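You operate a simulated robot arm through the tools that you are given. There is no shell and no other tool. Be economical: measure what you need, move in short steps, check, and stop when the job is done.

You run a simulated two-armed robot. Do the job below in one go: nothing can be reset, and whatever is moved stays where it is left.

Task
Turn the fridge dial to +6. Then stack the blue-band carton labelled "spares" from the top of the fridge on top of the blue-band carton that says "cloths". Then take the yellow sponge and put it on the cream card on the front bench top. Then put the orange cup in the sink bowl. Then put the cup marked "M7" from the front bench top on top of the carton there. Then open the right cupboard door, fetch the paper wipe from the upper shelf of the front cupboard and set it on the side bench, then shut the door. Then put the blue pad on the wall bench beside the printer. Then open the top side drawer, put the tube from the blue table top in the inside of the top side drawer, then shut the drawer. Then put one of the cover packs from the blue table top on the island bench behind the shelves. Keep to this order. Set down upright: orange cup, cup, cover pack.

Only the result counts: the job must be done as asked and must still hold three seconds after the hand-in. Knocking over, shifting, dropping, spilling or breaking anything else fails it. Lids that push on must go on centred and level and be pressed home; caps that screw on are set level and turned clockwise until they are tight. Flat cloth is picked up by pressing the open fingertips on it (5 to 10 N) and closing them slowly along it; thin cloth reads only 2 to 8 mm in the jaws.

Robot
Two 7-joint arms with two-finger grippers on one trunk, on a base that drives. Base frame: it is fixed to the floor where the robot stands at the start and does not move with it; the origin is under the middle of the robot, x ahead of it, y to its left, z up. Lengths are in mm, angles in degrees, forces in N, time in s.
The left shoulder is at the start at [50, 191, 1217], the right one opposite. With the tool pointing down near the work surface each hand reaches from about 100 to 540 mm from the robot's upright axis, wherever it stands, measured 20 degrees to its own side. Places, roughly: blue pad (6x4x3 cm) [-2100, 3100, 900]; blue-band carton [500, -250, 1250]; card [-250, 2500, 1000]; carton [250, 3000, 1000]; cover pack [-1750, 2500, 1000]; cup [250, 2500, 1000]; fridge dial [400, 0, 1100]; inside of the top side drawer [1100, 300, 500]; island bench behind the shelves [-1200, 4100, 900]; orange cup (6x6x7 cm) [2200, 1900, 900]; paper wipe (6x5x2 cm) [-100, 2100, 500]; right cupboard door [0, 2000, 500]; side bench [1200, 400, 900]; sink bowl [1900, 1500, 600]; top side drawer [1000, 300, 600]; tube [-1750, 3000, 1000]; wall bench beside the printer [-2600, 5000, 900]; yellow sponge (5x9x4 cm) [1500, 1200, 900]. Payload 2.69 kg a hand.
Tool frame (each hand has its own): the origin (TCP) lies between the finger pads and is the grasp point; the fingertips stand 20 mm ahead of it; z points along the fingers, y is the line along which they close. Largest opening 100 mm; the body of the gripper starts 63 mm behind the TCP.
Orientation is that of the tool frame in the base frame, as [roll, pitch, yaw] about the fixed x, y, z axes, in that order (R = Rz(yaw) Ry(pitch) Rx(roll)). With the fingers straight down and closing along the base's y, the tool's x points along the base's -x, its y along +y and its z along -z.

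Tools
- The arms move only by the tool move_arm. It takes "left_increments", "right_increments" or both (then of equal length, played together; a hand with none holds still); each is a list of rows, each an object of numbers (a shift or turn left out is 0, a gripper value left out holds the last): "tx", "ty", "tz": the shift along the base's x, y, z in mm; "ax", "ay", "az": the turn, a rotation vector about the base's x, y, z in degrees; "grip": the opening, from 0 (shut) to 1 (fully open). In form: [{"tx": .., "ty": .., "tz": .., "ax": .., "ay": .., "az": .., "grip": ..}, ...]. A call has 1 to 20 rows; each row is the pose to reach, as a shift and turn from the pose commanded when the call began. Each row takes 0.2 s and may step no farther than 50 mm and 8.6 degrees from the row before; otherwise, or with a gripper value out of range, the whole call is refused. A pose out of reach is approached as far as the arm can. The call stops where the force on the tool passes 40 N (or 10 N more than at its start, if that is more) or the arm is blocked; 0.2 s more then pass. Each finger travels about 153 mm/s and halts on what it meets, pressing with about 33 N; the grip force reading is that of the motor and also rises with nothing between the fingers. The clock runs only during rows and for 0.2 s after the last one: add rows that repeat a pose to give the fingers time. The reply holds the time, the measured pose of the TCP, the force on the tool along the base axes, the opening and the grip force, in the units named above and with some noise, with the torque about the TCP (base axes, N m) and any sound that the robot's microphone picked up.
- Cameras (640 x 400 px; columns grow to the right, rows downward): "scene" is now at [127.8, 11.4, 1389.2]; the picture's right is [0.13, -0.99, 0.00], its down [-0.55, -0.08, -0.83] and it looks along [0.82, 0.11, -0.56] (base axes); focal length 220 px, centre (320, 200). "left" rides on the left gripper at [70, 19, -99] in its tool frame; the picture's right is [-0.26, 0.97, 0.00], its down [-0.75, -0.20, -0.63] and it looks along [-0.61, -0.16, 0.78] (tool axes); focal length 230 px, centre (320, 200). "right" rides on the right gripper at [70, -19, -99] in its tool frame; the picture's right is [0.26, 0.97, 0.00], its down [-0.75, 0.20, -0.63] and it looks along [-0.61, 0.16, 0.78] (tool axes); focal length 230 px, centre (320, 200). There is no depth. A picture from a camera that has moved, and an enlarged one, comes with that camera's place and axes in the base frame and with its lens.
- grab_frame(camera): a new picture of that camera. It takes no simulated time.
- move_column(by): slides the trunk up (or, below 0, down) by that many mm; the arms and the scene camera ride with it, the base frame stays. It gives what a move gives, with no picture.
- base_move(legs): drives the robot by 1 to 6 legs, each [ahead, left, turn to the left] in mm, mm and degrees, along the robot's own axes; the way and the turn of a leg run together, so that a leg with both is an arc; at most 1500 mm and 180 degrees a leg. The arms and the cameras ride along, it lands a little off, and it stops where it bumps. It gives what a move gives.
- head_to(pan, tilt): turns the head with the scene camera to pan (to the left, within 80 degrees either way) and tilt (down, from -29 to 69), counted from straight ahead of the robot. It gives what a move gives.
- zoom(camera, box): a new picture of the part [left, top, right, bottom] of that camera's present view, enlarged. It takes no simulated time.
- finish_job(): hands the job in; it is judged then, once.

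Go step by step. Nothing tells you exact positions but the pictures and the camera data: compare them with the known pose of the tool, close in by small moves and look again before you grip or let go. The budget is 535 turns and 320 pictures, counting those below and the enlarged ones. Unless the task says otherwise, let go and move clear before handing in, and close with one line.

The tools are called after "Emit:" as name(argument=value, ...) on one line, values as JSON. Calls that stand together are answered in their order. move_arm: Moves the arms, as the interface text tells. Its arguments: {"type":"object","properties":{"left_increments":{"type":"array","items":{"type":"object","properties":{"tx":{"type":"number"},"ty":{"type":"number"},"tz":{"type":"number"},"ax":{"type":"number"},"ay":{"type":"number"},"az":{"type":"number"},"grip":{"type":"number"}}}},"right_increments":{"type":"array","items":{"type":"object","properties":{"tx":{"type":"number"},"ty":{"type":"number"},"tz":{"type":"number"},"ax":{"type":"number"},"ay":{"type":"number"},"az":{"type":"number"},"grip":{"type":"number"}}}}},"required":[]} The other tools are called the same way: move_column (by) slides the trunk up or down; base_move (legs) drives the base; head_to (pan, tilt) turns the head that bears the scene camera; grab_frame (camera) takes a picture; zoom (camera, box) takes an enlarged picture of a part of a camera's view; finish_job () hands the job in.

At the start:

```text
time: 0.0
left_tool_pos: [555.3, 199.3, 999.9]
left_tool_rot: [-180.0, 0.0, 180.0]
left_ft_force: [0.5, -0.4, -0.1]
left_ft_torque: [0.0, 0.0, 0.0]
left_width: 100.1
left_grip_force: 0.0
right_tool_pos: [291.7, -102.0, 1149.8]
right_tool_rot: [179.9, 0.0, 179.9]
right_ft_force: [-0.4, 0.0, 0.8]
right_ft_torque: [0.03, 0.02, 0.03]
right_width: 100.0
right_grip_force: 0.0
trunk travel left (down, up): [-275.0, 48.0]
robot x, y, heading: [1.0, -0.3, 0.1]
head pan, tilt: [7.7, 34.0]
```

scene: 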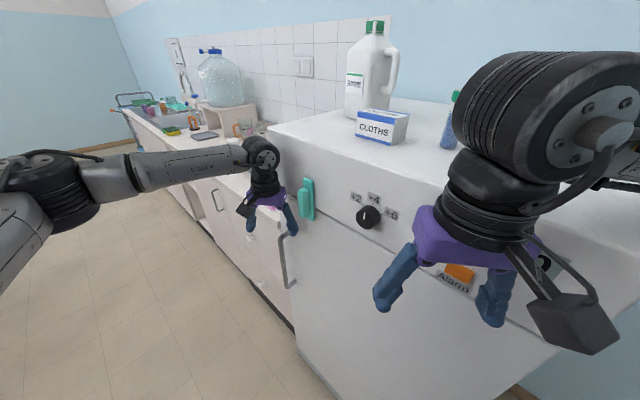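
right: 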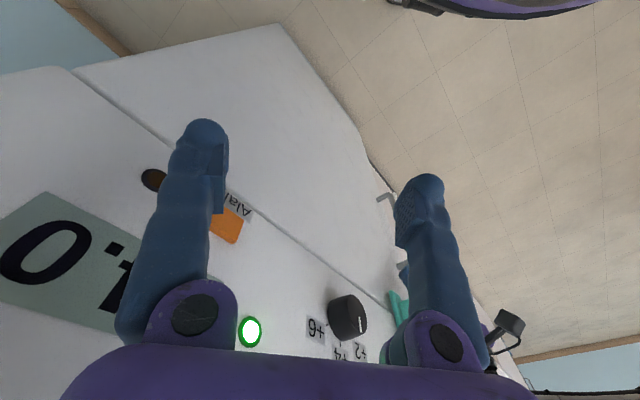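
left: 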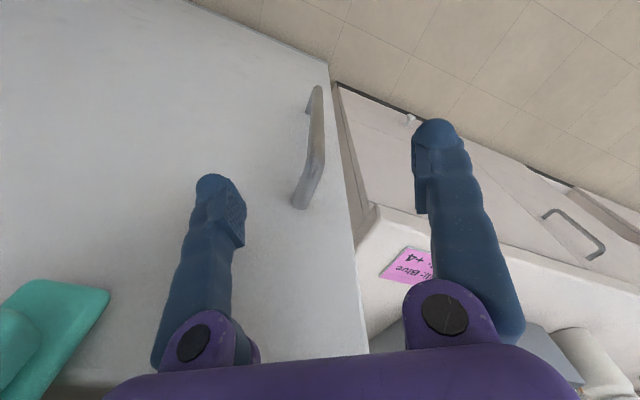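

I see the fridge ahead with the dial between +2, +4, +6 marks and the "CLOTHS" carton on top. I'll look closer at the dial and the top of the fridge.

Emit:
zoom(camera="scene", box=[320, 160, 440, 240])

Emit:
head_to(pan=-30, tilt=25)

Emit:
grab_frame(camera="scene")

```text
5.00 times, centred on (380, 200) of scene
camera zoom: at [127.8, 11.4, 1389.2], right [0.13, -0.99, 0.0], down [-0.55, -0.08, -0.83], along [0.82, 0.11, -0.56], focal length 1099 px, centre (20, 200)
```

zoom: 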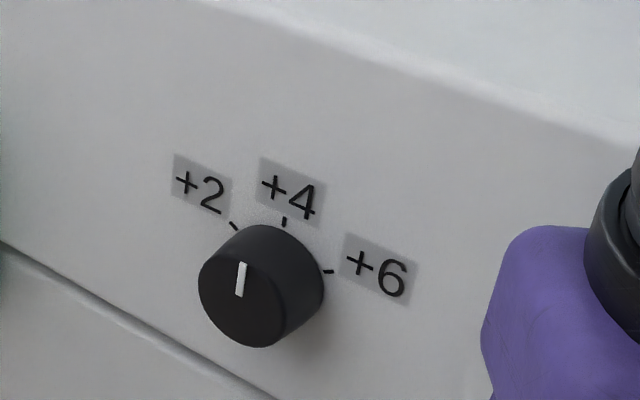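

```text
time: 1.0
left_tool_pos: [552.8, 199.5, 999.4]
left_tool_rot: [179.9, 0.0, 179.9]
left_ft_force: [0.7, 0.3, -0.2]
left_ft_torque: [-0.03, 0.0, 0.0]
left_width: 99.9
left_grip_force: 0.1
right_tool_pos: [290.7, -101.4, 1150.5]
right_tool_rot: [179.9, 0.0, 179.9]
right_ft_force: [0.2, 0.2, -0.3]
right_ft_torque: [0.01, 0.02, -0.02]
right_width: 100.1
right_grip_force: 0.0
trunk travel left (down, up): [-275.0, 48.0]
robot x, y, heading: [3.8, -2.6, 0.1]
head pan, tilt: [-30.0, 25.0]
```

```text
315 pictures are left
camera scene: at [119.8, -46.5, 1403.3], right [-0.5, -0.87, 0.0], down [-0.37, 0.21, -0.91], along [0.79, -0.45, -0.42], focal length 220 px, centre (320, 200)
```

scene: 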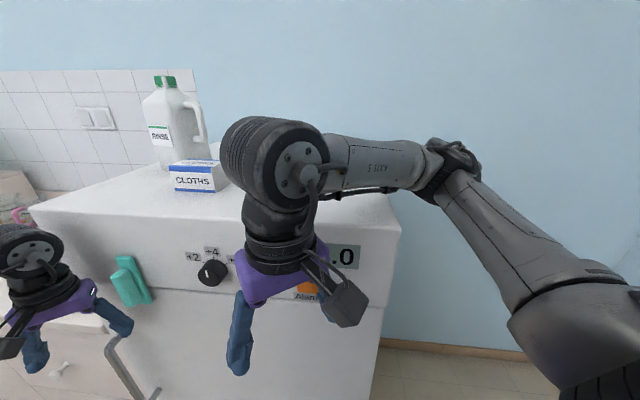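

The fridge front is turned relative to my x axis, so I need a map of the room first. I'll look around with the head.

Emit:
head_to(pan=70, tilt=20)

Emit:
grab_frame(camera="scene")

Emit:
head_to(pan=20, tilt=20)

Emit:
grab_frame(camera="scene")

Emit:
head_to(pan=-80, tilt=25)

Emit:
grab_frame(camera="scene")

```text
time: 2.8
left_tool_pos: [553.9, 200.5, 1000.2]
left_tool_rot: [-180.0, 0.0, -180.0]
left_ft_force: [0.7, -1.2, -0.3]
left_ft_torque: [0.01, 0.05, 0.02]
left_width: 99.6
left_grip_force: 0.1
right_tool_pos: [290.6, -102.2, 1149.4]
right_tool_rot: [180.0, 0.0, 179.9]
right_ft_force: [0.7, 0.7, -0.2]
right_ft_torque: [0.03, 0.0, 0.01]
right_width: 100.2
right_grip_force: 0.1
trunk travel left (down, up): [-275.0, 48.0]
robot x, y, heading: [0.3, 4.4, 0.2]
head pan, tilt: [70.0, 20.0]
```

```text
314 pictures are left
camera scene: at [71.9, 87.0, 1411.4], right [0.94, -0.34, 0.0], down [-0.12, -0.32, -0.94], along [0.32, 0.88, -0.34], focal length 220 px, centre (320, 200)
```

scene: 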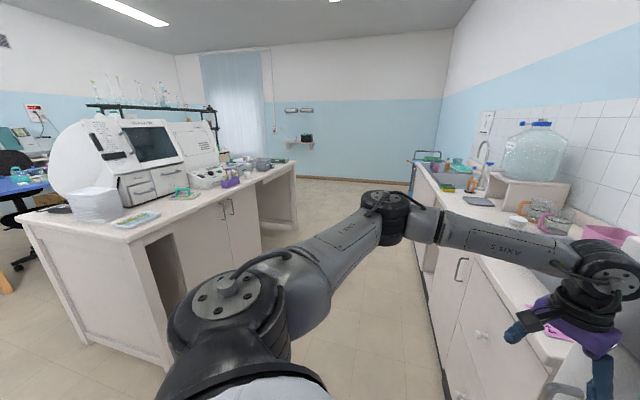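

```text
time: 4.0
left_tool_pos: [554.2, 198.6, 999.5]
left_tool_rot: [-180.0, 0.1, 180.0]
left_ft_force: [-0.6, -0.8, -0.5]
left_ft_torque: [0.02, 0.03, -0.04]
left_width: 99.8
left_grip_force: 0.1
right_tool_pos: [290.8, -102.0, 1150.0]
right_tool_rot: [180.0, 0.0, 179.9]
right_ft_force: [0.7, 0.4, -0.1]
right_ft_torque: [-0.02, 0.0, -0.01]
right_width: 99.9
right_grip_force: 0.0
trunk travel left (down, up): [-275.0, 48.0]
robot x, y, heading: [-1.7, 1.0, -0.1]
head pan, tilt: [20.0, 20.0]
```

```text
313 pictures are left
camera scene: at [127.5, 31.4, 1411.5], right [0.34, -0.94, 0.0], down [-0.32, -0.12, -0.94], along [0.88, 0.32, -0.34], focal length 220 px, centre (320, 200)
```

scene: 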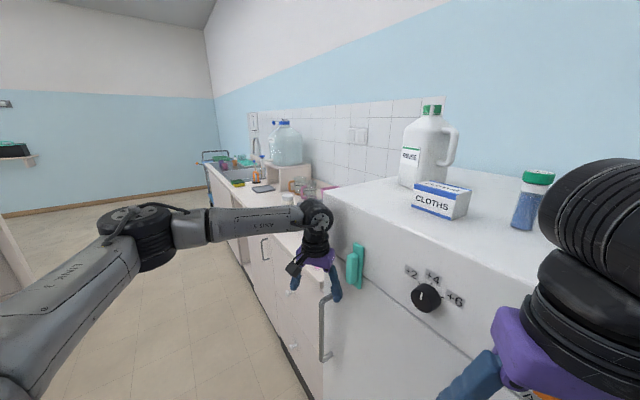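

```text
time: 5.7
left_tool_pos: [553.3, 200.1, 999.4]
left_tool_rot: [-179.9, 0.0, -179.9]
left_ft_force: [1.2, -0.2, 0.7]
left_ft_torque: [-0.03, 0.01, -0.02]
left_width: 100.1
left_grip_force: 0.1
right_tool_pos: [291.3, -101.7, 1150.1]
right_tool_rot: [179.9, 0.0, 179.9]
right_ft_force: [0.5, -0.4, -0.2]
right_ft_torque: [0.0, -0.05, -0.02]
right_width: 100.0
right_grip_force: 0.1
trunk travel left (down, up): [-275.0, 48.0]
robot x, y, heading: [1.7, -0.7, -0.0]
head pan, tilt: [-80.0, 25.0]
```

```text
312 pictures are left
camera scene: at [56.1, -91.2, 1403.4], right [-0.98, -0.17, 0.0], down [-0.07, 0.42, -0.91], along [0.16, -0.89, -0.42], focal length 220 px, centre (320, 200)
```

scene: 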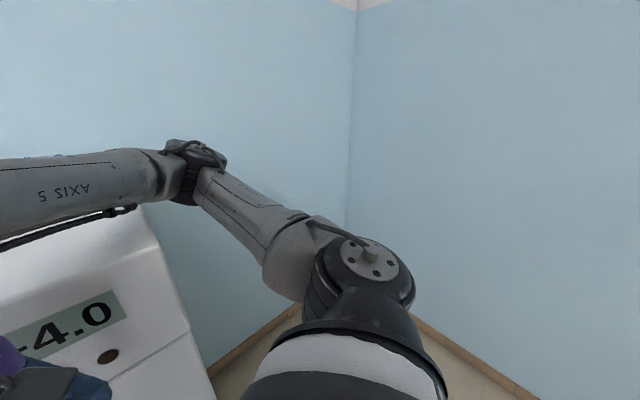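

The bench row and fridge run about 54° from my x axis, so the fridge front normal is about (-0.81, 0.59) and the dial sits near (430, -28, 1153). I'll pull the left arm back, retreat a little and turn to face the fridge.

Emit:
move_arm(left_increments=[{"tx": -45}, {"tx": -90}, {"tx": -135, "tz": 20}, {"tx": -180, "tz": 50}, {"tx": -220, "tz": 80}, {"tx": -250, "tz": 110}, {"tx": -260, "tz": 150}])

Emit:
base_move(legs=[[-200, 0, 0], [0, 0, -36]])

Emit:
head_to(pan=0, tilt=25)

Emit:
grab_frame(camera="scene")

```text
refused: row 4 steps farther than a row can; nothing moved
```

```text
time: 8.6
left_tool_pos: [386.7, -47.5, 1000.6]
left_tool_rot: [179.1, -0.9, 155.5]
left_ft_force: [-6.0, 5.2, 3.4]
left_ft_torque: [-0.61, -0.82, -0.05]
left_width: 100.0
left_grip_force: 0.2
right_tool_pos: [21.4, -216.2, 1149.1]
right_tool_rot: [180.0, 0.0, 154.5]
right_ft_force: [0.4, -1.3, 0.1]
right_ft_torque: [0.01, 0.05, 0.0]
right_width: 100.3
right_grip_force: 0.1
trunk travel left (down, up): [-275.0, 48.0]
robot x, y, heading: [-196.3, 0.2, -25.3]
head pan, tilt: [-80.0, 25.0]
stopped in leg 2: the force on the tool passed its limit at 134 N (the readings are from after the stop); the commanded pose is now the measured one
```

```text
time: 10.1
left_tool_pos: [387.2, -48.0, 1000.6]
left_tool_rot: [179.1, -0.9, 155.5]
left_ft_force: [-8.9, 6.1, 2.8]
left_ft_torque: [-0.81, -1.08, -0.12]
left_width: 100.0
left_grip_force: 0.1
right_tool_pos: [20.8, -215.8, 1149.9]
right_tool_rot: [180.0, 0.1, 154.5]
right_ft_force: [-0.3, 0.5, -0.4]
right_ft_torque: [0.01, 0.0, -0.01]
right_width: 100.3
right_grip_force: 0.1
trunk travel left (down, up): [-275.0, 48.0]
robot x, y, heading: [-198.5, 1.8, -25.6]
head pan, tilt: [0.0, 25.0]
```

```text
311 pictures are left
camera scene: at [-79.7, -56.2, 1403.6], right [-0.43, -0.9, 0.0], down [-0.38, 0.18, -0.91], along [0.82, -0.39, -0.42], focal length 220 px, centre (320, 200)
```

scene: 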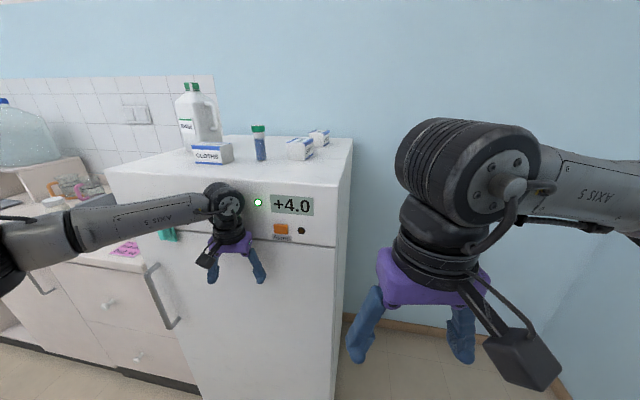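

The arm move was refused because one row was too long, and the base turn then touched the left hand against the fridge front. I'll pull the left hand straight back from the fridge, away along (-0.81, 0.59), and use shorter steps.

Emit:
move_arm(left_increments=[{"tx": -30, "ty": 20}, {"tx": -65, "ty": 40}, {"tx": -100, "ty": 60}, {"tx": -130, "ty": 75, "tz": 20}, {"tx": -155, "ty": 90, "tz": 50}, {"tx": -170, "ty": 105, "tz": 90}, {"tx": -180, "ty": 110, "tz": 130}])

```text
time: 11.7
left_tool_pos: [210.6, 62.1, 1127.6]
left_tool_rot: [179.1, -1.1, 155.5]
left_ft_force: [-0.2, 0.0, -0.3]
left_ft_torque: [-0.02, 0.03, 0.0]
left_width: 99.7
left_grip_force: 0.0
right_tool_pos: [22.0, -217.1, 1150.2]
right_tool_rot: [179.8, -0.1, 154.5]
right_ft_force: [-0.9, 0.4, 0.9]
right_ft_torque: [0.02, -0.02, -0.03]
right_width: 100.0
right_grip_force: 0.1
trunk travel left (down, up): [-275.0, 48.0]
robot x, y, heading: [-196.3, 0.4, -25.3]
head pan, tilt: [0.0, 25.0]
```

Emit:
base_move(legs=[[0, 0, -10.7], [60, 150, 0]])

Emit:
grab_frame(camera="scene")

```text
time: 14.4
left_tool_pos: [348.9, 68.7, 1127.9]
left_tool_rot: [179.1, -1.0, 144.6]
left_ft_force: [0.1, 0.4, 0.1]
left_ft_torque: [0.02, 0.02, 0.02]
left_width: 100.1
left_grip_force: 0.1
right_tool_pos: [113.5, -168.6, 1150.2]
right_tool_rot: [179.9, -0.1, 143.6]
right_ft_force: [-0.5, 0.6, 0.3]
right_ft_torque: [0.01, 0.01, -0.01]
right_width: 100.0
right_grip_force: 0.1
trunk travel left (down, up): [-275.0, 48.0]
robot x, y, heading: [-62.4, 86.2, -36.2]
head pan, tilt: [0.0, 25.0]
```

```text
310 pictures are left
camera scene: at [45.1, 7.2, 1403.3], right [-0.59, -0.81, 0.0], down [-0.34, 0.25, -0.91], along [0.73, -0.53, -0.42], focal length 220 px, centre (320, 200)
```

scene: 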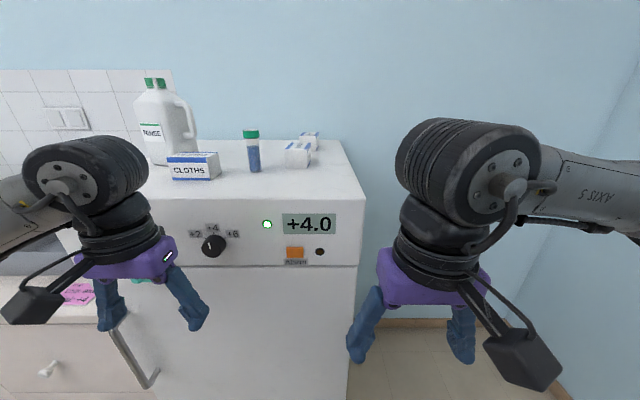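

Emit:
zoom(camera="scene", box=[160, 200, 256, 260])

Emit:
zoom(camera="scene", box=[150, 110, 342, 230])

```text
6.67 times, centred on (208, 230) of scene
camera zoom: at [45.1, 7.2, 1403.3], right [-0.59, -0.81, 0.0], down [-0.34, 0.25, -0.91], along [0.73, -0.53, -0.42], focal length 1465 px, centre (1067, 0)
```

zoom: 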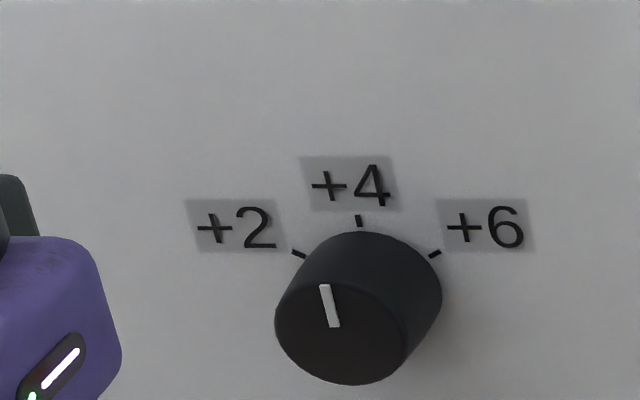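

```text
3.33 times, centred on (246, 170) of scene
camera zoom: at [45.1, 7.2, 1403.3], right [-0.59, -0.81, 0.0], down [-0.34, 0.25, -0.91], along [0.73, -0.53, -0.42], focal length 732 px, centre (567, 300)
```

zoom: 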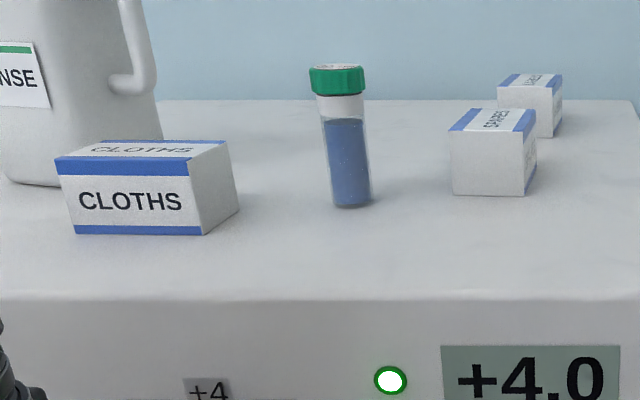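

The robot now faces the fridge squarely; the dial points at +4 and +6 lies about 50° clockwise. I'll back off a bit for elbow room and pitch the left hand to point at the fridge.

Emit:
base_move(legs=[[-120, 0, 0]])

Emit:
move_arm(left_increments=[{"ax": -4.84, "ay": -6.6}, {"ax": -9.68, "ay": -13.2}, {"ax": -14.5, "ay": -19.8}, {"ax": -19.35, "ay": -26.4}, {"ax": -24.2, "ay": -33}, {"ax": -29, "ay": -39.6}, {"ax": -33.9, "ay": -46.2}, {"ax": -38.7, "ay": -52.8}, {"ax": -43.6, "ay": -59.5}, {"ax": -48.4, "ay": -66.1}, {"ax": -53.1, "ay": -72.6}, {"ax": -53.1, "ay": -72.6}])

Emit:
grab_frame(camera="left")

Emit:
grab_frame(camera="scene")

```text
time: 15.6
left_tool_pos: [256.1, 138.1, 1129.0]
left_tool_rot: [179.1, -0.9, 144.5]
left_ft_force: [0.3, 0.5, -0.4]
left_ft_torque: [-0.02, 0.0, 0.04]
left_width: 100.1
left_grip_force: 0.1
right_tool_pos: [18.7, -100.5, 1150.8]
right_tool_rot: [179.9, 0.0, 143.6]
right_ft_force: [0.1, -0.6, 0.3]
right_ft_torque: [-0.02, -0.01, 0.01]
right_width: 100.0
right_grip_force: 0.0
trunk travel left (down, up): [-275.0, 48.0]
robot x, y, heading: [-154.6, 152.4, -36.1]
head pan, tilt: [0.0, 25.0]
```

```text
time: 18.2
left_tool_pos: [280.9, 16.5, 1106.0]
left_tool_rot: [-143.6, 88.7, -178.7]
left_ft_force: [0.3, -0.7, 0.5]
left_ft_torque: [0.0, 0.01, 0.04]
left_width: 100.2
left_grip_force: 0.0
left hand out of reach, approached as far as the arm can: row 3, 4, 5, 6, 7, 8, 9, 10, 11, 12
right_tool_pos: [17.9, -101.6, 1150.5]
right_tool_rot: [179.8, -0.1, 143.5]
right_ft_force: [0.1, 0.0, -0.4]
right_ft_torque: [0.0, 0.0, -0.03]
right_width: 100.1
right_grip_force: 0.1
trunk travel left (down, up): [-275.0, 48.0]
robot x, y, heading: [-158.0, 151.4, -36.1]
head pan, tilt: [0.0, 25.0]
```

```text
307 pictures are left
camera left: at [210.2, 88.1, 1037.3], right [0.56, 0.79, 0.25], down [-0.61, 0.2, 0.76], along [0.55, -0.58, 0.6], focal length 230 px, centre (320, 200)
```

left: 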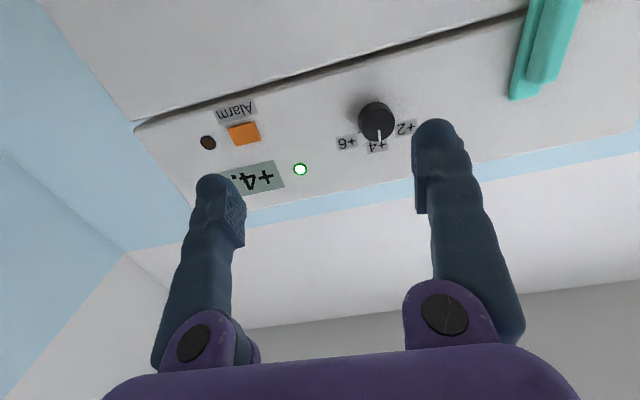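

```text
306 pictures are left
camera scene: at [-50.8, 74.6, 1403.4], right [-0.59, -0.81, 0.0], down [-0.34, 0.25, -0.91], along [0.73, -0.54, -0.42], focal length 220 px, centre (320, 200)
```

scene: 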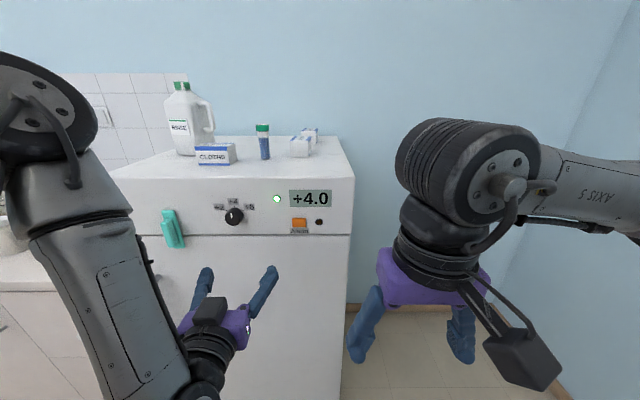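

Emit:
move_arm(left_increments=[{"tx": 5, "ty": 0, "tz": 5}])

```text
time: 18.6
left_tool_pos: [287.7, 15.5, 1109.7]
left_tool_rot: [-143.5, 88.6, -178.5]
left_ft_force: [0.7, -0.1, -0.4]
left_ft_torque: [-0.01, 0.05, 0.01]
left_width: 100.0
left_grip_force: 0.0
right_tool_pos: [18.7, -99.9, 1149.9]
right_tool_rot: [179.9, -0.1, 143.6]
right_ft_force: [0.0, 0.2, -1.2]
right_ft_torque: [0.0, -0.03, 0.0]
right_width: 99.8
right_grip_force: 0.1
trunk travel left (down, up): [-275.0, 48.0]
robot x, y, heading: [-156.4, 152.5, -36.2]
head pan, tilt: [0.0, 25.0]
```

Emit:
move_arm(left_increments=[{"tx": 33, "ty": -1, "tz": 12}, {"tx": 66, "ty": -2, "tz": 24}, {"tx": 97, "ty": -3, "tz": 34}, {"tx": 97, "ty": -3, "tz": 34}])

Emit:
grab_frame(camera="left")

Emit:
grab_frame(camera="scene")

```text
time: 19.6
left_tool_pos: [340.9, -14.1, 1165.7]
left_tool_rot: [-146.4, 88.6, 178.3]
left_ft_force: [-0.1, 0.3, 0.4]
left_ft_torque: [-0.02, 0.0, 0.0]
left_width: 99.9
left_grip_force: 0.1
left hand out of reach, approached as far as the arm can: row 1, 2, 3, 4
right_tool_pos: [18.9, -99.6, 1148.9]
right_tool_rot: [179.9, -0.2, 143.5]
right_ft_force: [-0.6, 0.1, -0.1]
right_ft_torque: [0.0, -0.03, -0.01]
right_width: 99.8
right_grip_force: 0.0
trunk travel left (down, up): [-275.0, 48.0]
robot x, y, heading: [-154.8, 155.0, -36.4]
head pan, tilt: [0.0, 25.0]
```

```text
305 pictures are left
camera left: at [269.3, 57.5, 1098.7], right [0.56, 0.79, 0.24], down [-0.61, 0.2, 0.77], along [0.56, -0.58, 0.59], focal length 230 px, centre (320, 200)
```

left: 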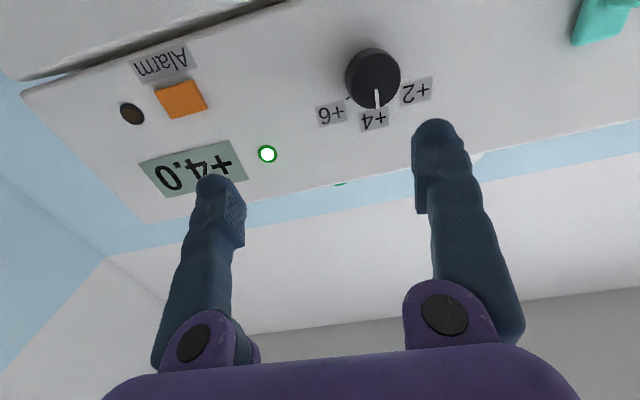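

```text
304 pictures are left
camera scene: at [-49.5, 75.5, 1403.4], right [-0.59, -0.81, 0.0], down [-0.34, 0.25, -0.91], along [0.73, -0.54, -0.42], focal length 220 px, centre (320, 200)
```

scene: 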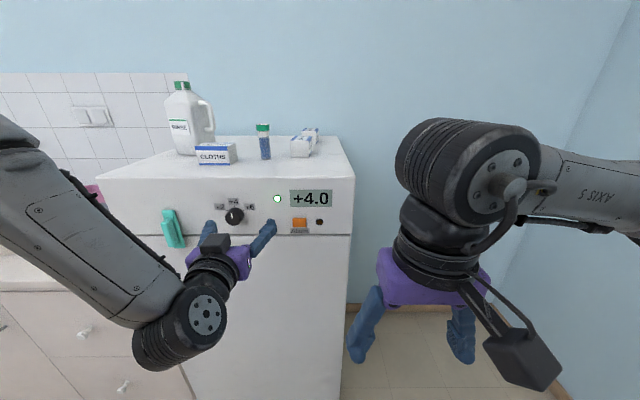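

The left wrist prefers a more inward position, so I'll shift the base left until the dial lines up with the hand.

Emit:
base_move(legs=[[0, 75, 0]])

Emit:
grab_frame(camera="left")

```text
time: 21.0
left_tool_pos: [385.2, 46.4, 1165.0]
left_tool_rot: [-145.4, 88.5, 179.6]
left_ft_force: [-0.2, -1.0, 0.0]
left_ft_torque: [-0.01, 0.0, -0.02]
left_width: 99.9
left_grip_force: 0.0
right_tool_pos: [62.7, -39.7, 1150.3]
right_tool_rot: [-180.0, -0.1, 143.6]
right_ft_force: [0.1, 0.8, 0.3]
right_ft_torque: [-0.02, 0.01, 0.01]
right_width: 99.9
right_grip_force: 0.1
trunk travel left (down, up): [-275.0, 48.0]
robot x, y, heading: [-108.7, 210.8, -35.9]
head pan, tilt: [0.0, 25.0]
```

```text
303 pictures are left
camera left: at [313.2, 118.3, 1098.4], right [0.56, 0.79, 0.24], down [-0.61, 0.2, 0.77], along [0.56, -0.58, 0.59], focal length 230 px, centre (320, 200)
```

left: 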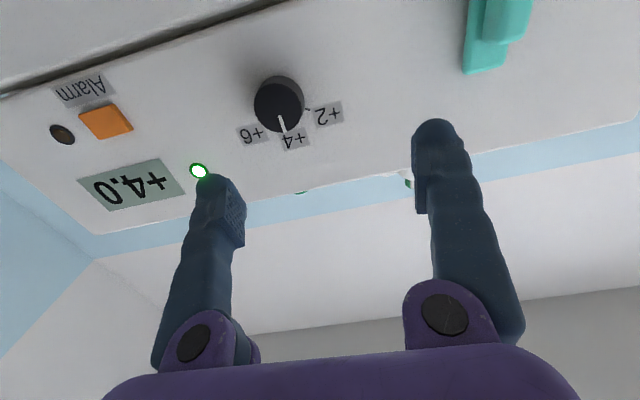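

Emit:
move_arm(left_increments=[{"tx": -8, "ty": -11, "tz": -13}, {"tx": -15, "ty": -21, "tz": -25}, {"tx": 5, "ty": -36, "tz": -25}, {"tx": 5, "ty": -36, "tz": -25}])

Emit:
grab_frame(camera="left")

```text
time: 22.0
left_tool_pos: [389.4, 10.4, 1141.3]
left_tool_rot: [-146.6, 88.6, 178.4]
left_ft_force: [-1.0, -0.1, 0.5]
left_ft_torque: [0.01, 0.01, 0.01]
left_width: 100.0
left_grip_force: 0.0
right_tool_pos: [62.3, -39.7, 1149.8]
right_tool_rot: [179.9, 0.0, 143.8]
right_ft_force: [-0.4, 0.1, 0.4]
right_ft_torque: [-0.02, -0.01, -0.03]
right_width: 100.1
right_grip_force: 0.1
trunk travel left (down, up): [-275.0, 48.0]
robot x, y, heading: [-110.3, 217.0, -36.4]
head pan, tilt: [0.0, 25.0]
```

```text
302 pictures are left
camera left: at [317.0, 82.2, 1074.2], right [0.56, 0.79, 0.24], down [-0.61, 0.2, 0.77], along [0.56, -0.58, 0.59], focal length 230 px, centre (320, 200)
```

left: 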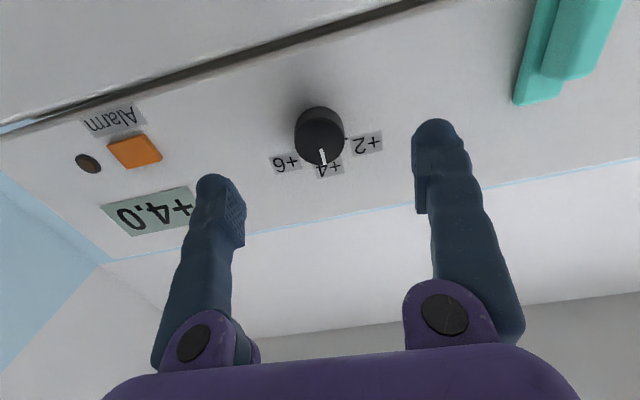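

Dial is centred between the fingers, about 69 mm ahead. Advance 60 mm.

Emit:
move_arm(left_increments=[{"tx": 16, "ty": -11.5, "tz": -1}, {"tx": 33, "ty": -23, "tz": -2}, {"tx": 49, "ty": -35, "tz": -2}, {"tx": 49, "ty": -35, "tz": -2}])

Emit:
grab_frame(camera="left")

Emit:
zoom(camera="scene", box=[150, 150, 342, 270])

```text
time: 23.0
left_tool_pos: [433.8, -28.0, 1144.2]
left_tool_rot: [-150.4, 88.4, 174.9]
left_ft_force: [-0.1, 0.4, -1.4]
left_ft_torque: [-0.01, 0.0, -0.02]
left_width: 99.8
left_grip_force: 0.1
left hand out of reach, approached as far as the arm can: row 2, 3, 4
right_tool_pos: [63.4, -40.3, 1148.8]
right_tool_rot: [179.9, 0.0, 143.7]
right_ft_force: [0.2, -0.4, 0.4]
right_ft_torque: [0.01, 0.01, 0.03]
right_width: 100.0
right_grip_force: 0.2
trunk travel left (down, up): [-275.0, 48.0]
robot x, y, heading: [-113.9, 216.5, -36.1]
head pan, tilt: [0.0, 25.0]
```

```text
301 pictures are left
camera left: at [362.4, 43.3, 1076.4], right [0.56, 0.79, 0.24], down [-0.61, 0.19, 0.77], along [0.56, -0.58, 0.59], focal length 230 px, centre (320, 200)
```

left: 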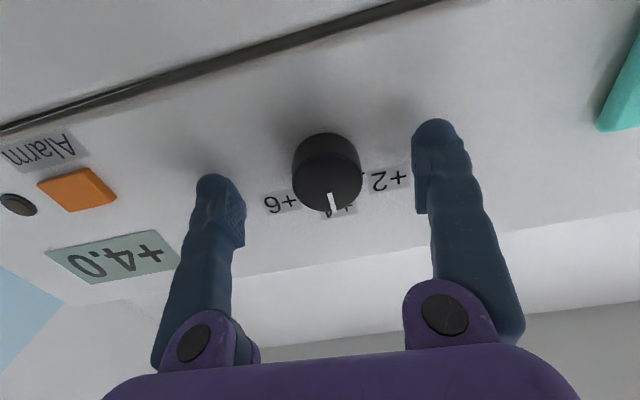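

```text
3.33 times, centred on (246, 210) of scene
camera zoom: at [-5.7, 135.8, 1403.4], right [-0.59, -0.81, 0.0], down [-0.34, 0.25, -0.91], along [0.73, -0.53, -0.42], focal length 732 px, centre (567, 167)
```

zoom: 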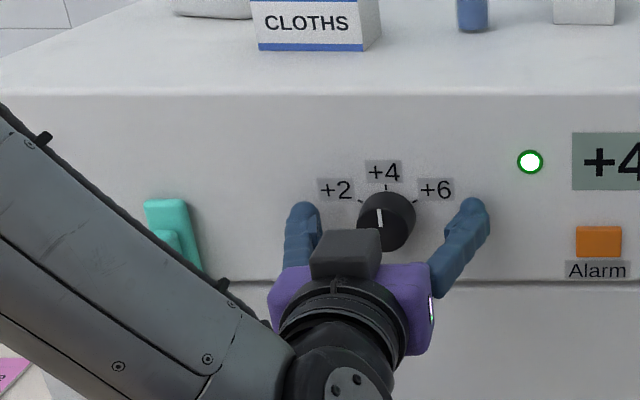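

Emit:
move_arm(left_increments=[{"tx": -20, "ty": 14}, {"tx": -40, "ty": 29}, {"tx": -50, "ty": 36}])

Emit:
base_move(legs=[[50, 0, 0]])

Emit:
grab_frame(camera="left")

```text
time: 23.8
left_tool_pos: [384.1, 7.7, 1143.9]
left_tool_rot: [-146.1, 88.6, 179.1]
left_ft_force: [0.6, -0.7, 0.2]
left_ft_torque: [0.01, 0.0, 0.01]
left_width: 100.3
left_grip_force: 0.0
right_tool_pos: [63.8, -40.3, 1148.6]
right_tool_rot: [179.9, 0.0, 143.7]
right_ft_force: [-0.8, 0.6, 0.4]
right_ft_torque: [0.0, -0.01, 0.02]
right_width: 100.1
right_grip_force: 0.0
trunk travel left (down, up): [-275.0, 48.0]
robot x, y, heading: [-111.6, 211.3, -35.7]
head pan, tilt: [0.0, 25.0]
```

```text
time: 24.7
left_tool_pos: [424.5, -21.2, 1142.1]
left_tool_rot: [-147.5, 88.4, 177.5]
left_ft_force: [1.0, -0.6, -0.7]
left_ft_torque: [-0.01, 0.01, -0.04]
left_width: 100.0
left_grip_force: 0.0
right_tool_pos: [104.1, -70.7, 1149.9]
right_tool_rot: [179.9, -0.1, 143.7]
right_ft_force: [-0.2, -1.0, 0.5]
right_ft_torque: [-0.02, 0.04, 0.02]
right_width: 100.2
right_grip_force: 0.0
trunk travel left (down, up): [-275.0, 48.0]
robot x, y, heading: [-72.1, 187.0, -36.0]
head pan, tilt: [0.0, 25.0]
```

```text
299 pictures are left
camera left: at [353.3, 49.6, 1075.7], right [0.56, 0.79, 0.24], down [-0.61, 0.2, 0.77], along [0.56, -0.58, 0.59], focal length 230 px, centre (320, 200)
```

left: 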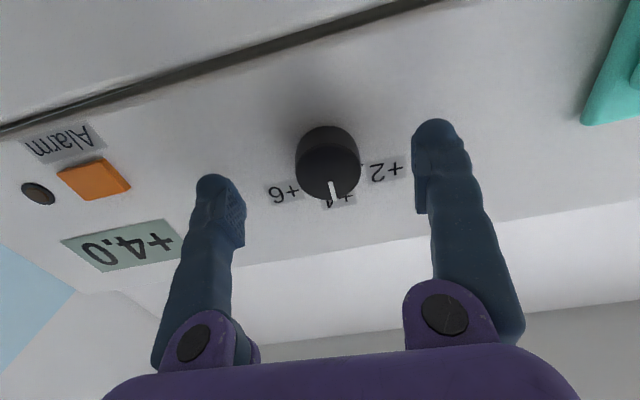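

Emit:
move_arm(left_increments=[{"tx": 7, "ty": -3, "tz": -1}, {"tx": 13.4, "ty": -5.3, "tz": -1}, {"tx": 13.4, "ty": -5.3, "tz": -1, "grip": 0.6}, {"tx": 13.4, "ty": -5.3, "tz": -1, "grip": 0.25}, {"tx": 13.4, "ty": -5.3, "tz": -1, "grip": 0.25}, {"tx": 13.4, "ty": -5.3, "tz": -1, "grip": 0.25}])

Emit:
grab_frame(camera="left")

```text
time: 26.1
left_tool_pos: [438.2, -26.2, 1143.1]
left_tool_rot: [-144.3, 88.5, -179.1]
left_ft_force: [4.0, 4.2, 1.9]
left_ft_torque: [0.01, 0.05, 0.12]
left_width: 37.9
left_grip_force: 44.6
right_tool_pos: [104.5, -69.5, 1150.3]
right_tool_rot: [180.0, -0.1, 143.7]
right_ft_force: [-0.9, -0.7, 0.2]
right_ft_torque: [-0.01, 0.01, 0.0]
right_width: 100.0
right_grip_force: 0.1
trunk travel left (down, up): [-275.0, 48.0]
robot x, y, heading: [-70.8, 182.1, -36.1]
head pan, tilt: [0.0, 25.0]
```

```text
298 pictures are left
camera left: at [367.0, 45.5, 1075.5], right [0.56, 0.79, 0.24], down [-0.61, 0.2, 0.77], along [0.56, -0.58, 0.59], focal length 230 px, centre (320, 200)
```

left: 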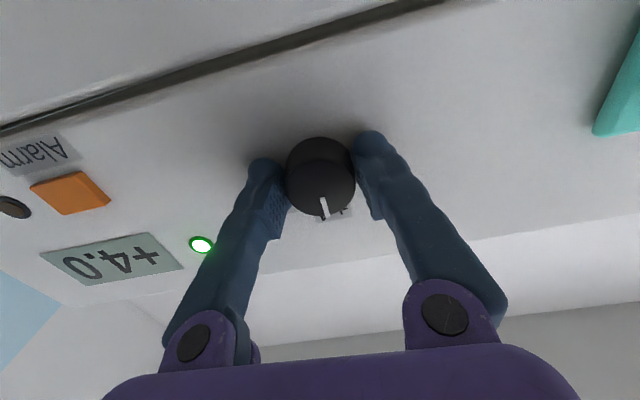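

Dial gripped (38 mm). Turning clockwise in steps.

Emit:
move_arm(left_increments=[{"ax": 6.5, "ay": -4.7}, {"ax": 13, "ay": -9.4}, {"ax": 19.4, "ay": -14}, {"ax": 25.9, "ay": -18.7}, {"ax": 25.9, "ay": -18.7}])

Emit:
grab_frame(camera="scene")

Emit:
grab_frame(camera="left")

```text
time: 27.3
left_tool_pos: [439.1, -26.2, 1142.8]
left_tool_rot: [91.2, 58.8, 56.5]
left_ft_force: [7.0, 3.5, 3.5]
left_ft_torque: [0.07, 0.07, 0.04]
left_width: 38.5
left_grip_force: 45.0
right_tool_pos: [104.5, -69.1, 1149.7]
right_tool_rot: [-180.0, -0.1, 143.7]
right_ft_force: [0.1, -0.2, 0.5]
right_ft_torque: [-0.05, 0.02, -0.01]
right_width: 99.8
right_grip_force: 0.1
trunk travel left (down, up): [-275.0, 48.0]
robot x, y, heading: [-69.5, 186.7, -36.6]
head pan, tilt: [0.0, 25.0]
```

```text
297 pictures are left
camera scene: at [35.4, 106.9, 1403.4], right [-0.59, -0.81, 0.0], down [-0.34, 0.25, -0.91], along [0.73, -0.53, -0.42], focal length 220 px, centre (320, 200)
```

scene: 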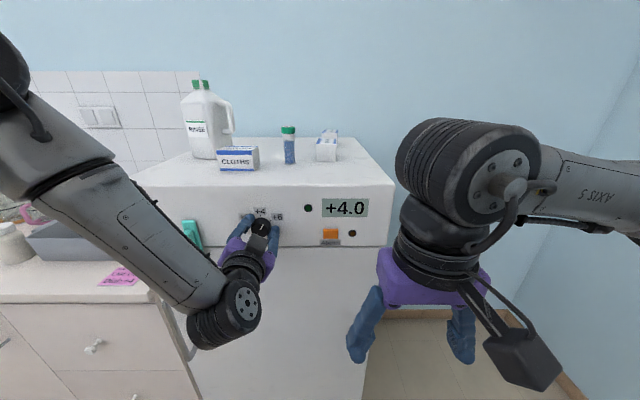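

```text
296 pictures are left
camera left: at [386.5, 72.6, 1094.1], right [0.4, 0.57, 0.72], down [-0.83, -0.11, 0.54], along [0.39, -0.82, 0.43], focal length 230 px, centre (320, 200)
```

left: 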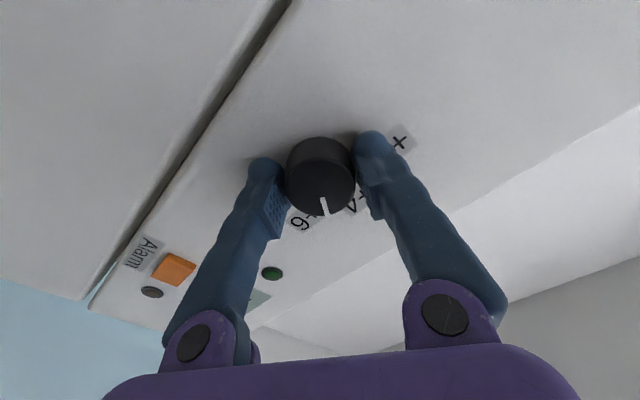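

Emit:
move_arm(left_increments=[{"ax": 6.5, "ay": -4.7}, {"ax": 12.5, "ay": -9}, {"ax": 12.5, "ay": -9}])

Emit:
grab_frame(camera="left")

Emit:
zoom(camera="scene", box=[212, 185, 308, 245])

```text
time: 28.1
left_tool_pos: [438.8, -26.6, 1143.6]
left_tool_rot: [90.2, 43.5, 55.8]
left_ft_force: [7.7, 2.6, 6.2]
left_ft_torque: [-0.03, -0.03, -0.01]
left_width: 38.0
left_grip_force: 45.6
right_tool_pos: [103.3, -69.1, 1149.9]
right_tool_rot: [180.0, 0.0, 143.6]
right_ft_force: [-0.1, -0.6, 0.5]
right_ft_torque: [-0.01, 0.0, -0.05]
right_width: 99.9
right_grip_force: 0.0
trunk travel left (down, up): [-275.0, 48.0]
robot x, y, heading: [-73.1, 187.7, -36.1]
head pan, tilt: [0.0, 25.0]
```

```text
295 pictures are left
camera left: at [393.0, 81.6, 1108.8], right [0.27, 0.39, 0.88], down [-0.9, -0.21, 0.37], along [0.33, -0.9, 0.3], focal length 230 px, centre (320, 200)
```

left: 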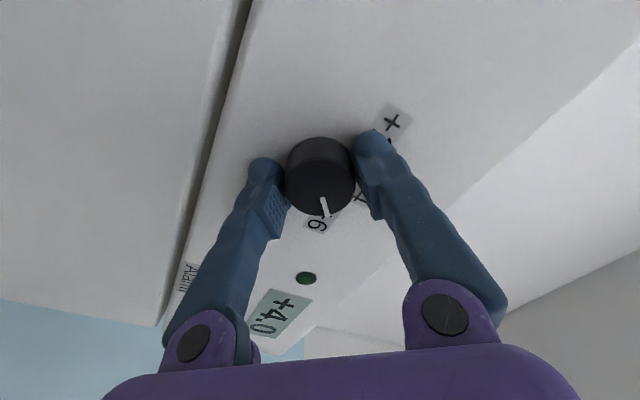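

```text
6.67 times, centred on (260, 215) of scene
camera zoom: at [35.2, 107.0, 1403.4], right [-0.59, -0.81, 0.0], down [-0.34, 0.25, -0.91], along [0.73, -0.54, -0.42], focal length 1465 px, centre (720, 100)
```

zoom: 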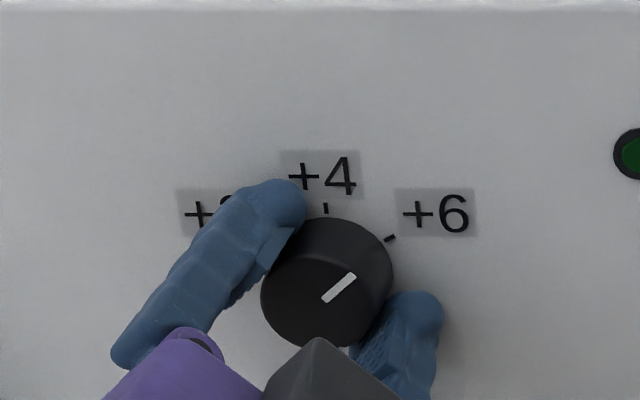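

The +6 tick lies near 60°; about 10° more is needed.

Emit:
move_arm(left_increments=[{"ax": 4, "ay": -2.9}, {"ax": 8.1, "ay": -5.9}, {"ax": 8.1, "ay": -5.9}])

Emit:
zoom(camera="scene", box=[212, 185, 308, 245])

Emit:
grab_frame(camera="scene")

```text
time: 28.9
left_tool_pos: [438.5, -26.5, 1143.1]
left_tool_rot: [90.0, 33.4, 55.7]
left_ft_force: [9.9, 2.7, 6.6]
left_ft_torque: [0.01, -0.08, 0.05]
left_width: 38.0
left_grip_force: 45.1
right_tool_pos: [103.9, -69.6, 1148.9]
right_tool_rot: [-180.0, -0.2, 143.7]
right_ft_force: [0.3, 0.4, 0.5]
right_ft_torque: [-0.02, 0.01, 0.01]
right_width: 100.0
right_grip_force: 0.1
trunk travel left (down, up): [-275.0, 48.0]
robot x, y, heading: [-70.8, 182.0, -35.9]
head pan, tilt: [0.0, 25.0]
```

```text
6.67 times, centred on (260, 215) of scene
camera zoom: at [35.6, 106.9, 1403.4], right [-0.59, -0.81, 0.0], down [-0.34, 0.25, -0.91], along [0.73, -0.53, -0.42], focal length 1465 px, centre (720, 100)
```

zoom: 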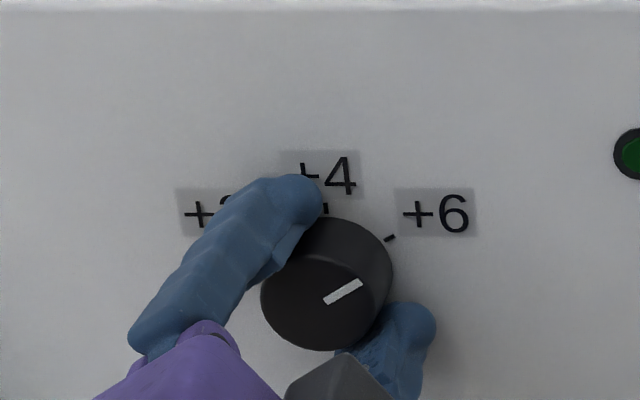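

```text
292 pictures are left
camera scene: at [35.6, 106.9, 1403.4], right [-0.59, -0.81, 0.0], down [-0.34, 0.25, -0.91], along [0.73, -0.53, -0.42], focal length 220 px, centre (320, 200)
```

scene: 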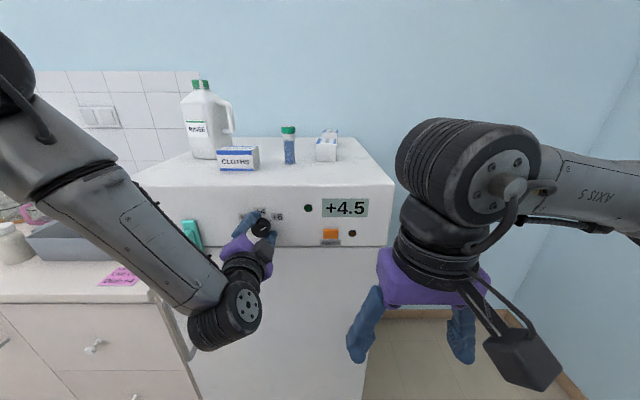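

Pointer now lines up with the +6 tick, and the display is climbing. Releasing and backing off.

Emit:
move_arm(left_increments=[{"grip": 0.6}, {"grip": 0.8}, {"tx": -20, "ty": 15, "grip": 0.8}, {"tx": -50, "ty": 36}, {"tx": -80, "ty": 58}, {"tx": -110, "ty": 80}])

Emit:
zoom(camera="scene", box=[200, 120, 392, 240])

```text
time: 30.3
left_tool_pos: [327.8, 28.0, 1131.7]
left_tool_rot: [89.9, 33.4, 55.6]
left_ft_force: [-0.2, 0.2, -0.4]
left_ft_torque: [0.01, -0.04, 0.0]
left_width: 79.9
left_grip_force: 0.0
left hand out of reach, approached as far as the arm can: row 6
right_tool_pos: [103.5, -71.9, 1149.8]
right_tool_rot: [179.9, -0.1, 143.6]
right_ft_force: [0.0, 0.0, 0.2]
right_ft_torque: [-0.01, -0.01, 0.0]
right_width: 100.2
right_grip_force: 0.1
trunk travel left (down, up): [-275.0, 48.0]
robot x, y, heading: [-71.1, 187.1, -36.1]
head pan, tilt: [0.0, 25.0]
```

```text
3.33 times, centred on (296, 180) of scene
camera zoom: at [34.7, 105.5, 1403.3], right [-0.59, -0.81, 0.0], down [-0.34, 0.25, -0.91], along [0.73, -0.53, -0.42], focal length 732 px, centre (400, 267)
```

zoom: 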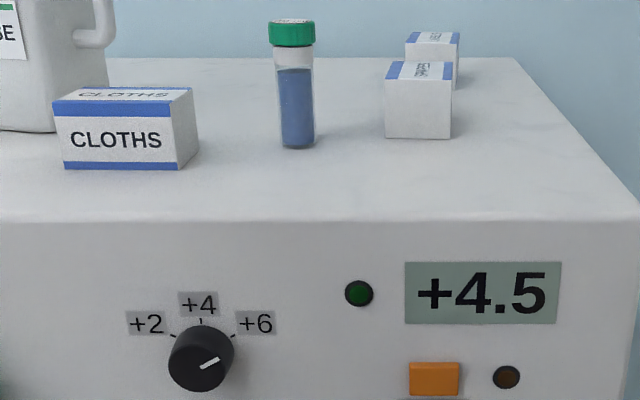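

Emit:
zoom(camera="scene", box=[308, 125, 348, 165])

```text
10.00 times, centred on (328, 145) of scene
camera zoom: at [34.7, 105.5, 1403.3], right [-0.59, -0.81, 0.0], down [-0.34, 0.25, -0.91], along [0.73, -0.53, -0.42], focal length 2197 px, centre (240, 750)
```

zoom: 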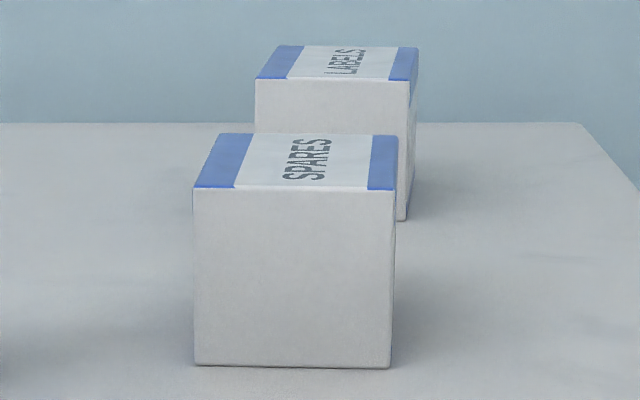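

SPARES is the front one of the two right cartons (the rear one says LABELS); it stands lengthwise with its end toward me, near (562, -297), fridge top about z 1237. First I bring the left hand back to tool-down and high.

Emit:
move_arm(left_increments=[{"ax": -6.06, "ay": 4.42}, {"ax": -12.1, "ay": 8.8}, {"ax": -18.2, "ay": 13.3}, {"ax": -24.2, "ay": 17.7}, {"ax": -30.3, "ay": 22.1}, {"ax": -36.4, "ay": 26.5}, {"ax": -42.4, "ay": 30.9}, {"ax": -48.5, "ay": 35.4}])

Emit:
move_arm(left_increments=[{"ax": 4.83, "ay": 6.63, "tz": 15, "tx": -8, "ty": 6}, {"ax": 9.66, "ay": 13.26, "tz": 30, "tx": -16, "ty": 12}, {"ax": 14.5, "ay": 19.9, "tz": 45, "tx": -24, "ty": 18}, {"ax": 19.3, "ay": 26.5, "tz": 60, "tx": -32, "ty": 24}, {"ax": 24.2, "ay": 33.2, "tz": 75, "tx": -40, "ty": 30}, {"ax": 29, "ay": 39.8, "tz": 90, "tx": -48, "ty": 36}, {"ax": 33.8, "ay": 46.4, "tz": 105, "tx": -56, "ty": 42}, {"ax": 38.6, "ay": 53, "tz": 120, "tx": -64, "ty": 48}, {"ax": 43.5, "ay": 59.7, "tz": 135, "tx": -72, "ty": 54}, {"ax": 48.3, "ay": 66.3, "tz": 150, "tx": -80, "ty": 59}, {"ax": 53.1, "ay": 72.7, "tz": 165, "tx": -80, "ty": 59}])

Emit:
move_column(by=48)

Emit:
grab_frame(camera="scene")

```text
time: 32.1
left_tool_pos: [331.9, 24.7, 1132.1]
left_tool_rot: [-112.3, 86.0, -147.4]
left_ft_force: [0.7, 0.4, 0.3]
left_ft_torque: [-0.02, -0.01, -0.02]
left_width: 80.2
left_grip_force: 0.0
right_tool_pos: [103.6, -70.4, 1149.0]
right_tool_rot: [179.9, 0.0, 143.7]
right_ft_force: [-0.2, -0.5, -0.3]
right_ft_torque: [0.0, 0.05, 0.02]
right_width: 99.7
right_grip_force: 0.0
trunk travel left (down, up): [-275.0, 48.0]
robot x, y, heading: [-72.2, 184.4, -36.3]
head pan, tilt: [0.0, 25.0]
```

```text
time: 34.5
left_tool_pos: [252.8, 86.9, 1296.7]
left_tool_rot: [178.8, -1.6, 147.3]
left_ft_force: [-0.5, -0.9, 0.6]
left_ft_torque: [0.04, 0.04, 0.0]
left_width: 79.8
left_grip_force: 0.1
left hand out of reach, approached as far as the arm can: row 1, 2, 3
right_tool_pos: [103.7, -69.5, 1151.0]
right_tool_rot: [179.8, -0.1, 143.6]
right_ft_force: [-0.5, -0.4, 1.1]
right_ft_torque: [0.04, 0.02, 0.0]
right_width: 100.1
right_grip_force: 0.0
trunk travel left (down, up): [-275.0, 48.0]
robot x, y, heading: [-70.0, 183.3, -36.0]
head pan, tilt: [0.0, 25.0]
```

```text
time: 35.4
left_tool_pos: [252.7, 88.7, 1344.8]
left_tool_rot: [178.9, -1.5, 147.5]
left_ft_force: [-0.7, 1.0, -0.9]
left_ft_torque: [0.02, -0.04, 0.0]
left_width: 80.0
left_grip_force: 0.0
right_tool_pos: [103.0, -71.2, 1196.6]
right_tool_rot: [179.9, 0.0, 143.7]
right_ft_force: [-0.5, 0.2, -0.3]
right_ft_torque: [-0.03, 0.02, -0.01]
right_width: 99.9
right_grip_force: 0.0
trunk travel left (down, up): [-323.0, 0.0]
robot x, y, heading: [-69.6, 187.5, -36.3]
head pan, tilt: [0.0, 25.0]
```

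```text
289 pictures are left
camera scene: at [34.8, 106.1, 1450.9], right [-0.59, -0.81, 0.0], down [-0.34, 0.25, -0.91], along [0.73, -0.53, -0.42], focal length 220 px, centre (320, 200)
```

scene: 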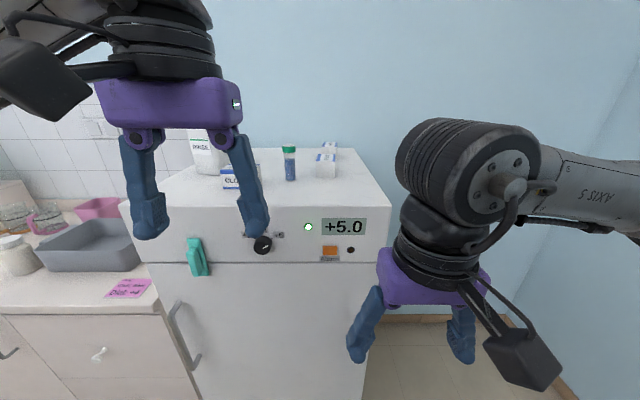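

Display climbs (+5.0). Now lift the right hand above the fridge-top level and drive closer, shifting left.

Emit:
move_arm(right_increments=[{"tz": 45}, {"tz": 90}, {"tz": 135}, {"tz": 180}, {"tz": 215}])

Emit:
base_move(legs=[[0, 110, 0], [150, 0, 0]])

Emit:
grab_frame(camera="scene")

Emit:
grab_frame(camera="right")

```text
time: 36.6
left_tool_pos: [251.8, 88.2, 1346.0]
left_tool_rot: [179.0, -1.4, 147.4]
left_ft_force: [0.3, 0.5, -0.2]
left_ft_torque: [0.01, -0.02, -0.03]
left_width: 80.1
left_grip_force: 0.1
right_tool_pos: [102.6, -68.5, 1414.5]
right_tool_rot: [180.0, 0.0, 143.8]
right_ft_force: [0.3, 0.3, -0.5]
right_ft_torque: [0.0, 0.02, -0.03]
right_width: 99.9
right_grip_force: 0.0
trunk travel left (down, up): [-323.0, 0.0]
robot x, y, heading: [-71.9, 187.2, -36.3]
head pan, tilt: [0.0, 25.0]
```

```text
time: 39.2
left_tool_pos: [435.4, 90.3, 1346.4]
left_tool_rot: [178.9, -1.4, 147.4]
left_ft_force: [0.9, -0.6, 0.1]
left_ft_torque: [0.0, 0.0, 0.0]
left_width: 80.2
left_grip_force: 0.1
right_tool_pos: [288.4, -66.8, 1413.3]
right_tool_rot: [-180.0, -0.1, 143.7]
right_ft_force: [-0.4, -0.6, -0.3]
right_ft_torque: [0.0, 0.04, -0.01]
right_width: 99.8
right_grip_force: 0.0
trunk travel left (down, up): [-323.0, 0.0]
robot x, y, heading: [117.7, 182.1, -36.2]
head pan, tilt: [0.0, 25.0]
```

```text
288 pictures are left
camera scene: at [219.5, 107.9, 1451.0], right [-0.59, -0.81, 0.0], down [-0.34, 0.25, -0.91], along [0.73, -0.53, -0.42], focal length 220 px, centre (320, 200)
```

scene: 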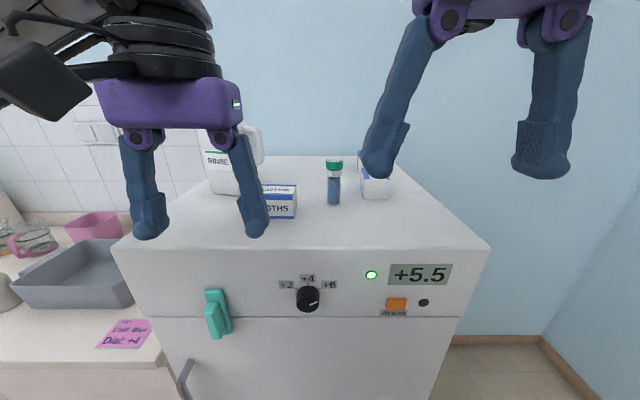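

```text
287 pictures are left
camera right: at [221.6, -41.9, 1511.5], right [0.36, 0.93, 0.0], down [0.72, -0.28, 0.63], along [0.59, -0.23, -0.78], focal length 230 px, centre (320, 200)
```

right: 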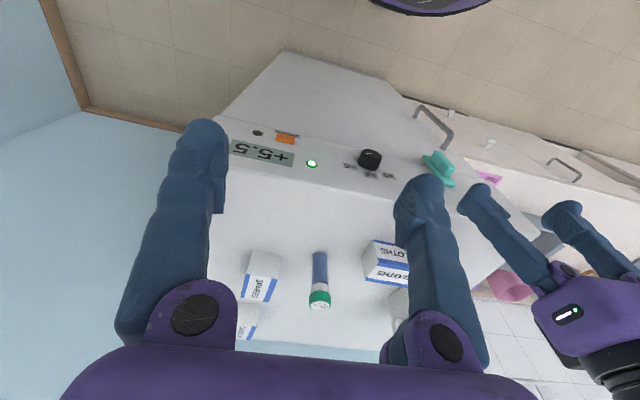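

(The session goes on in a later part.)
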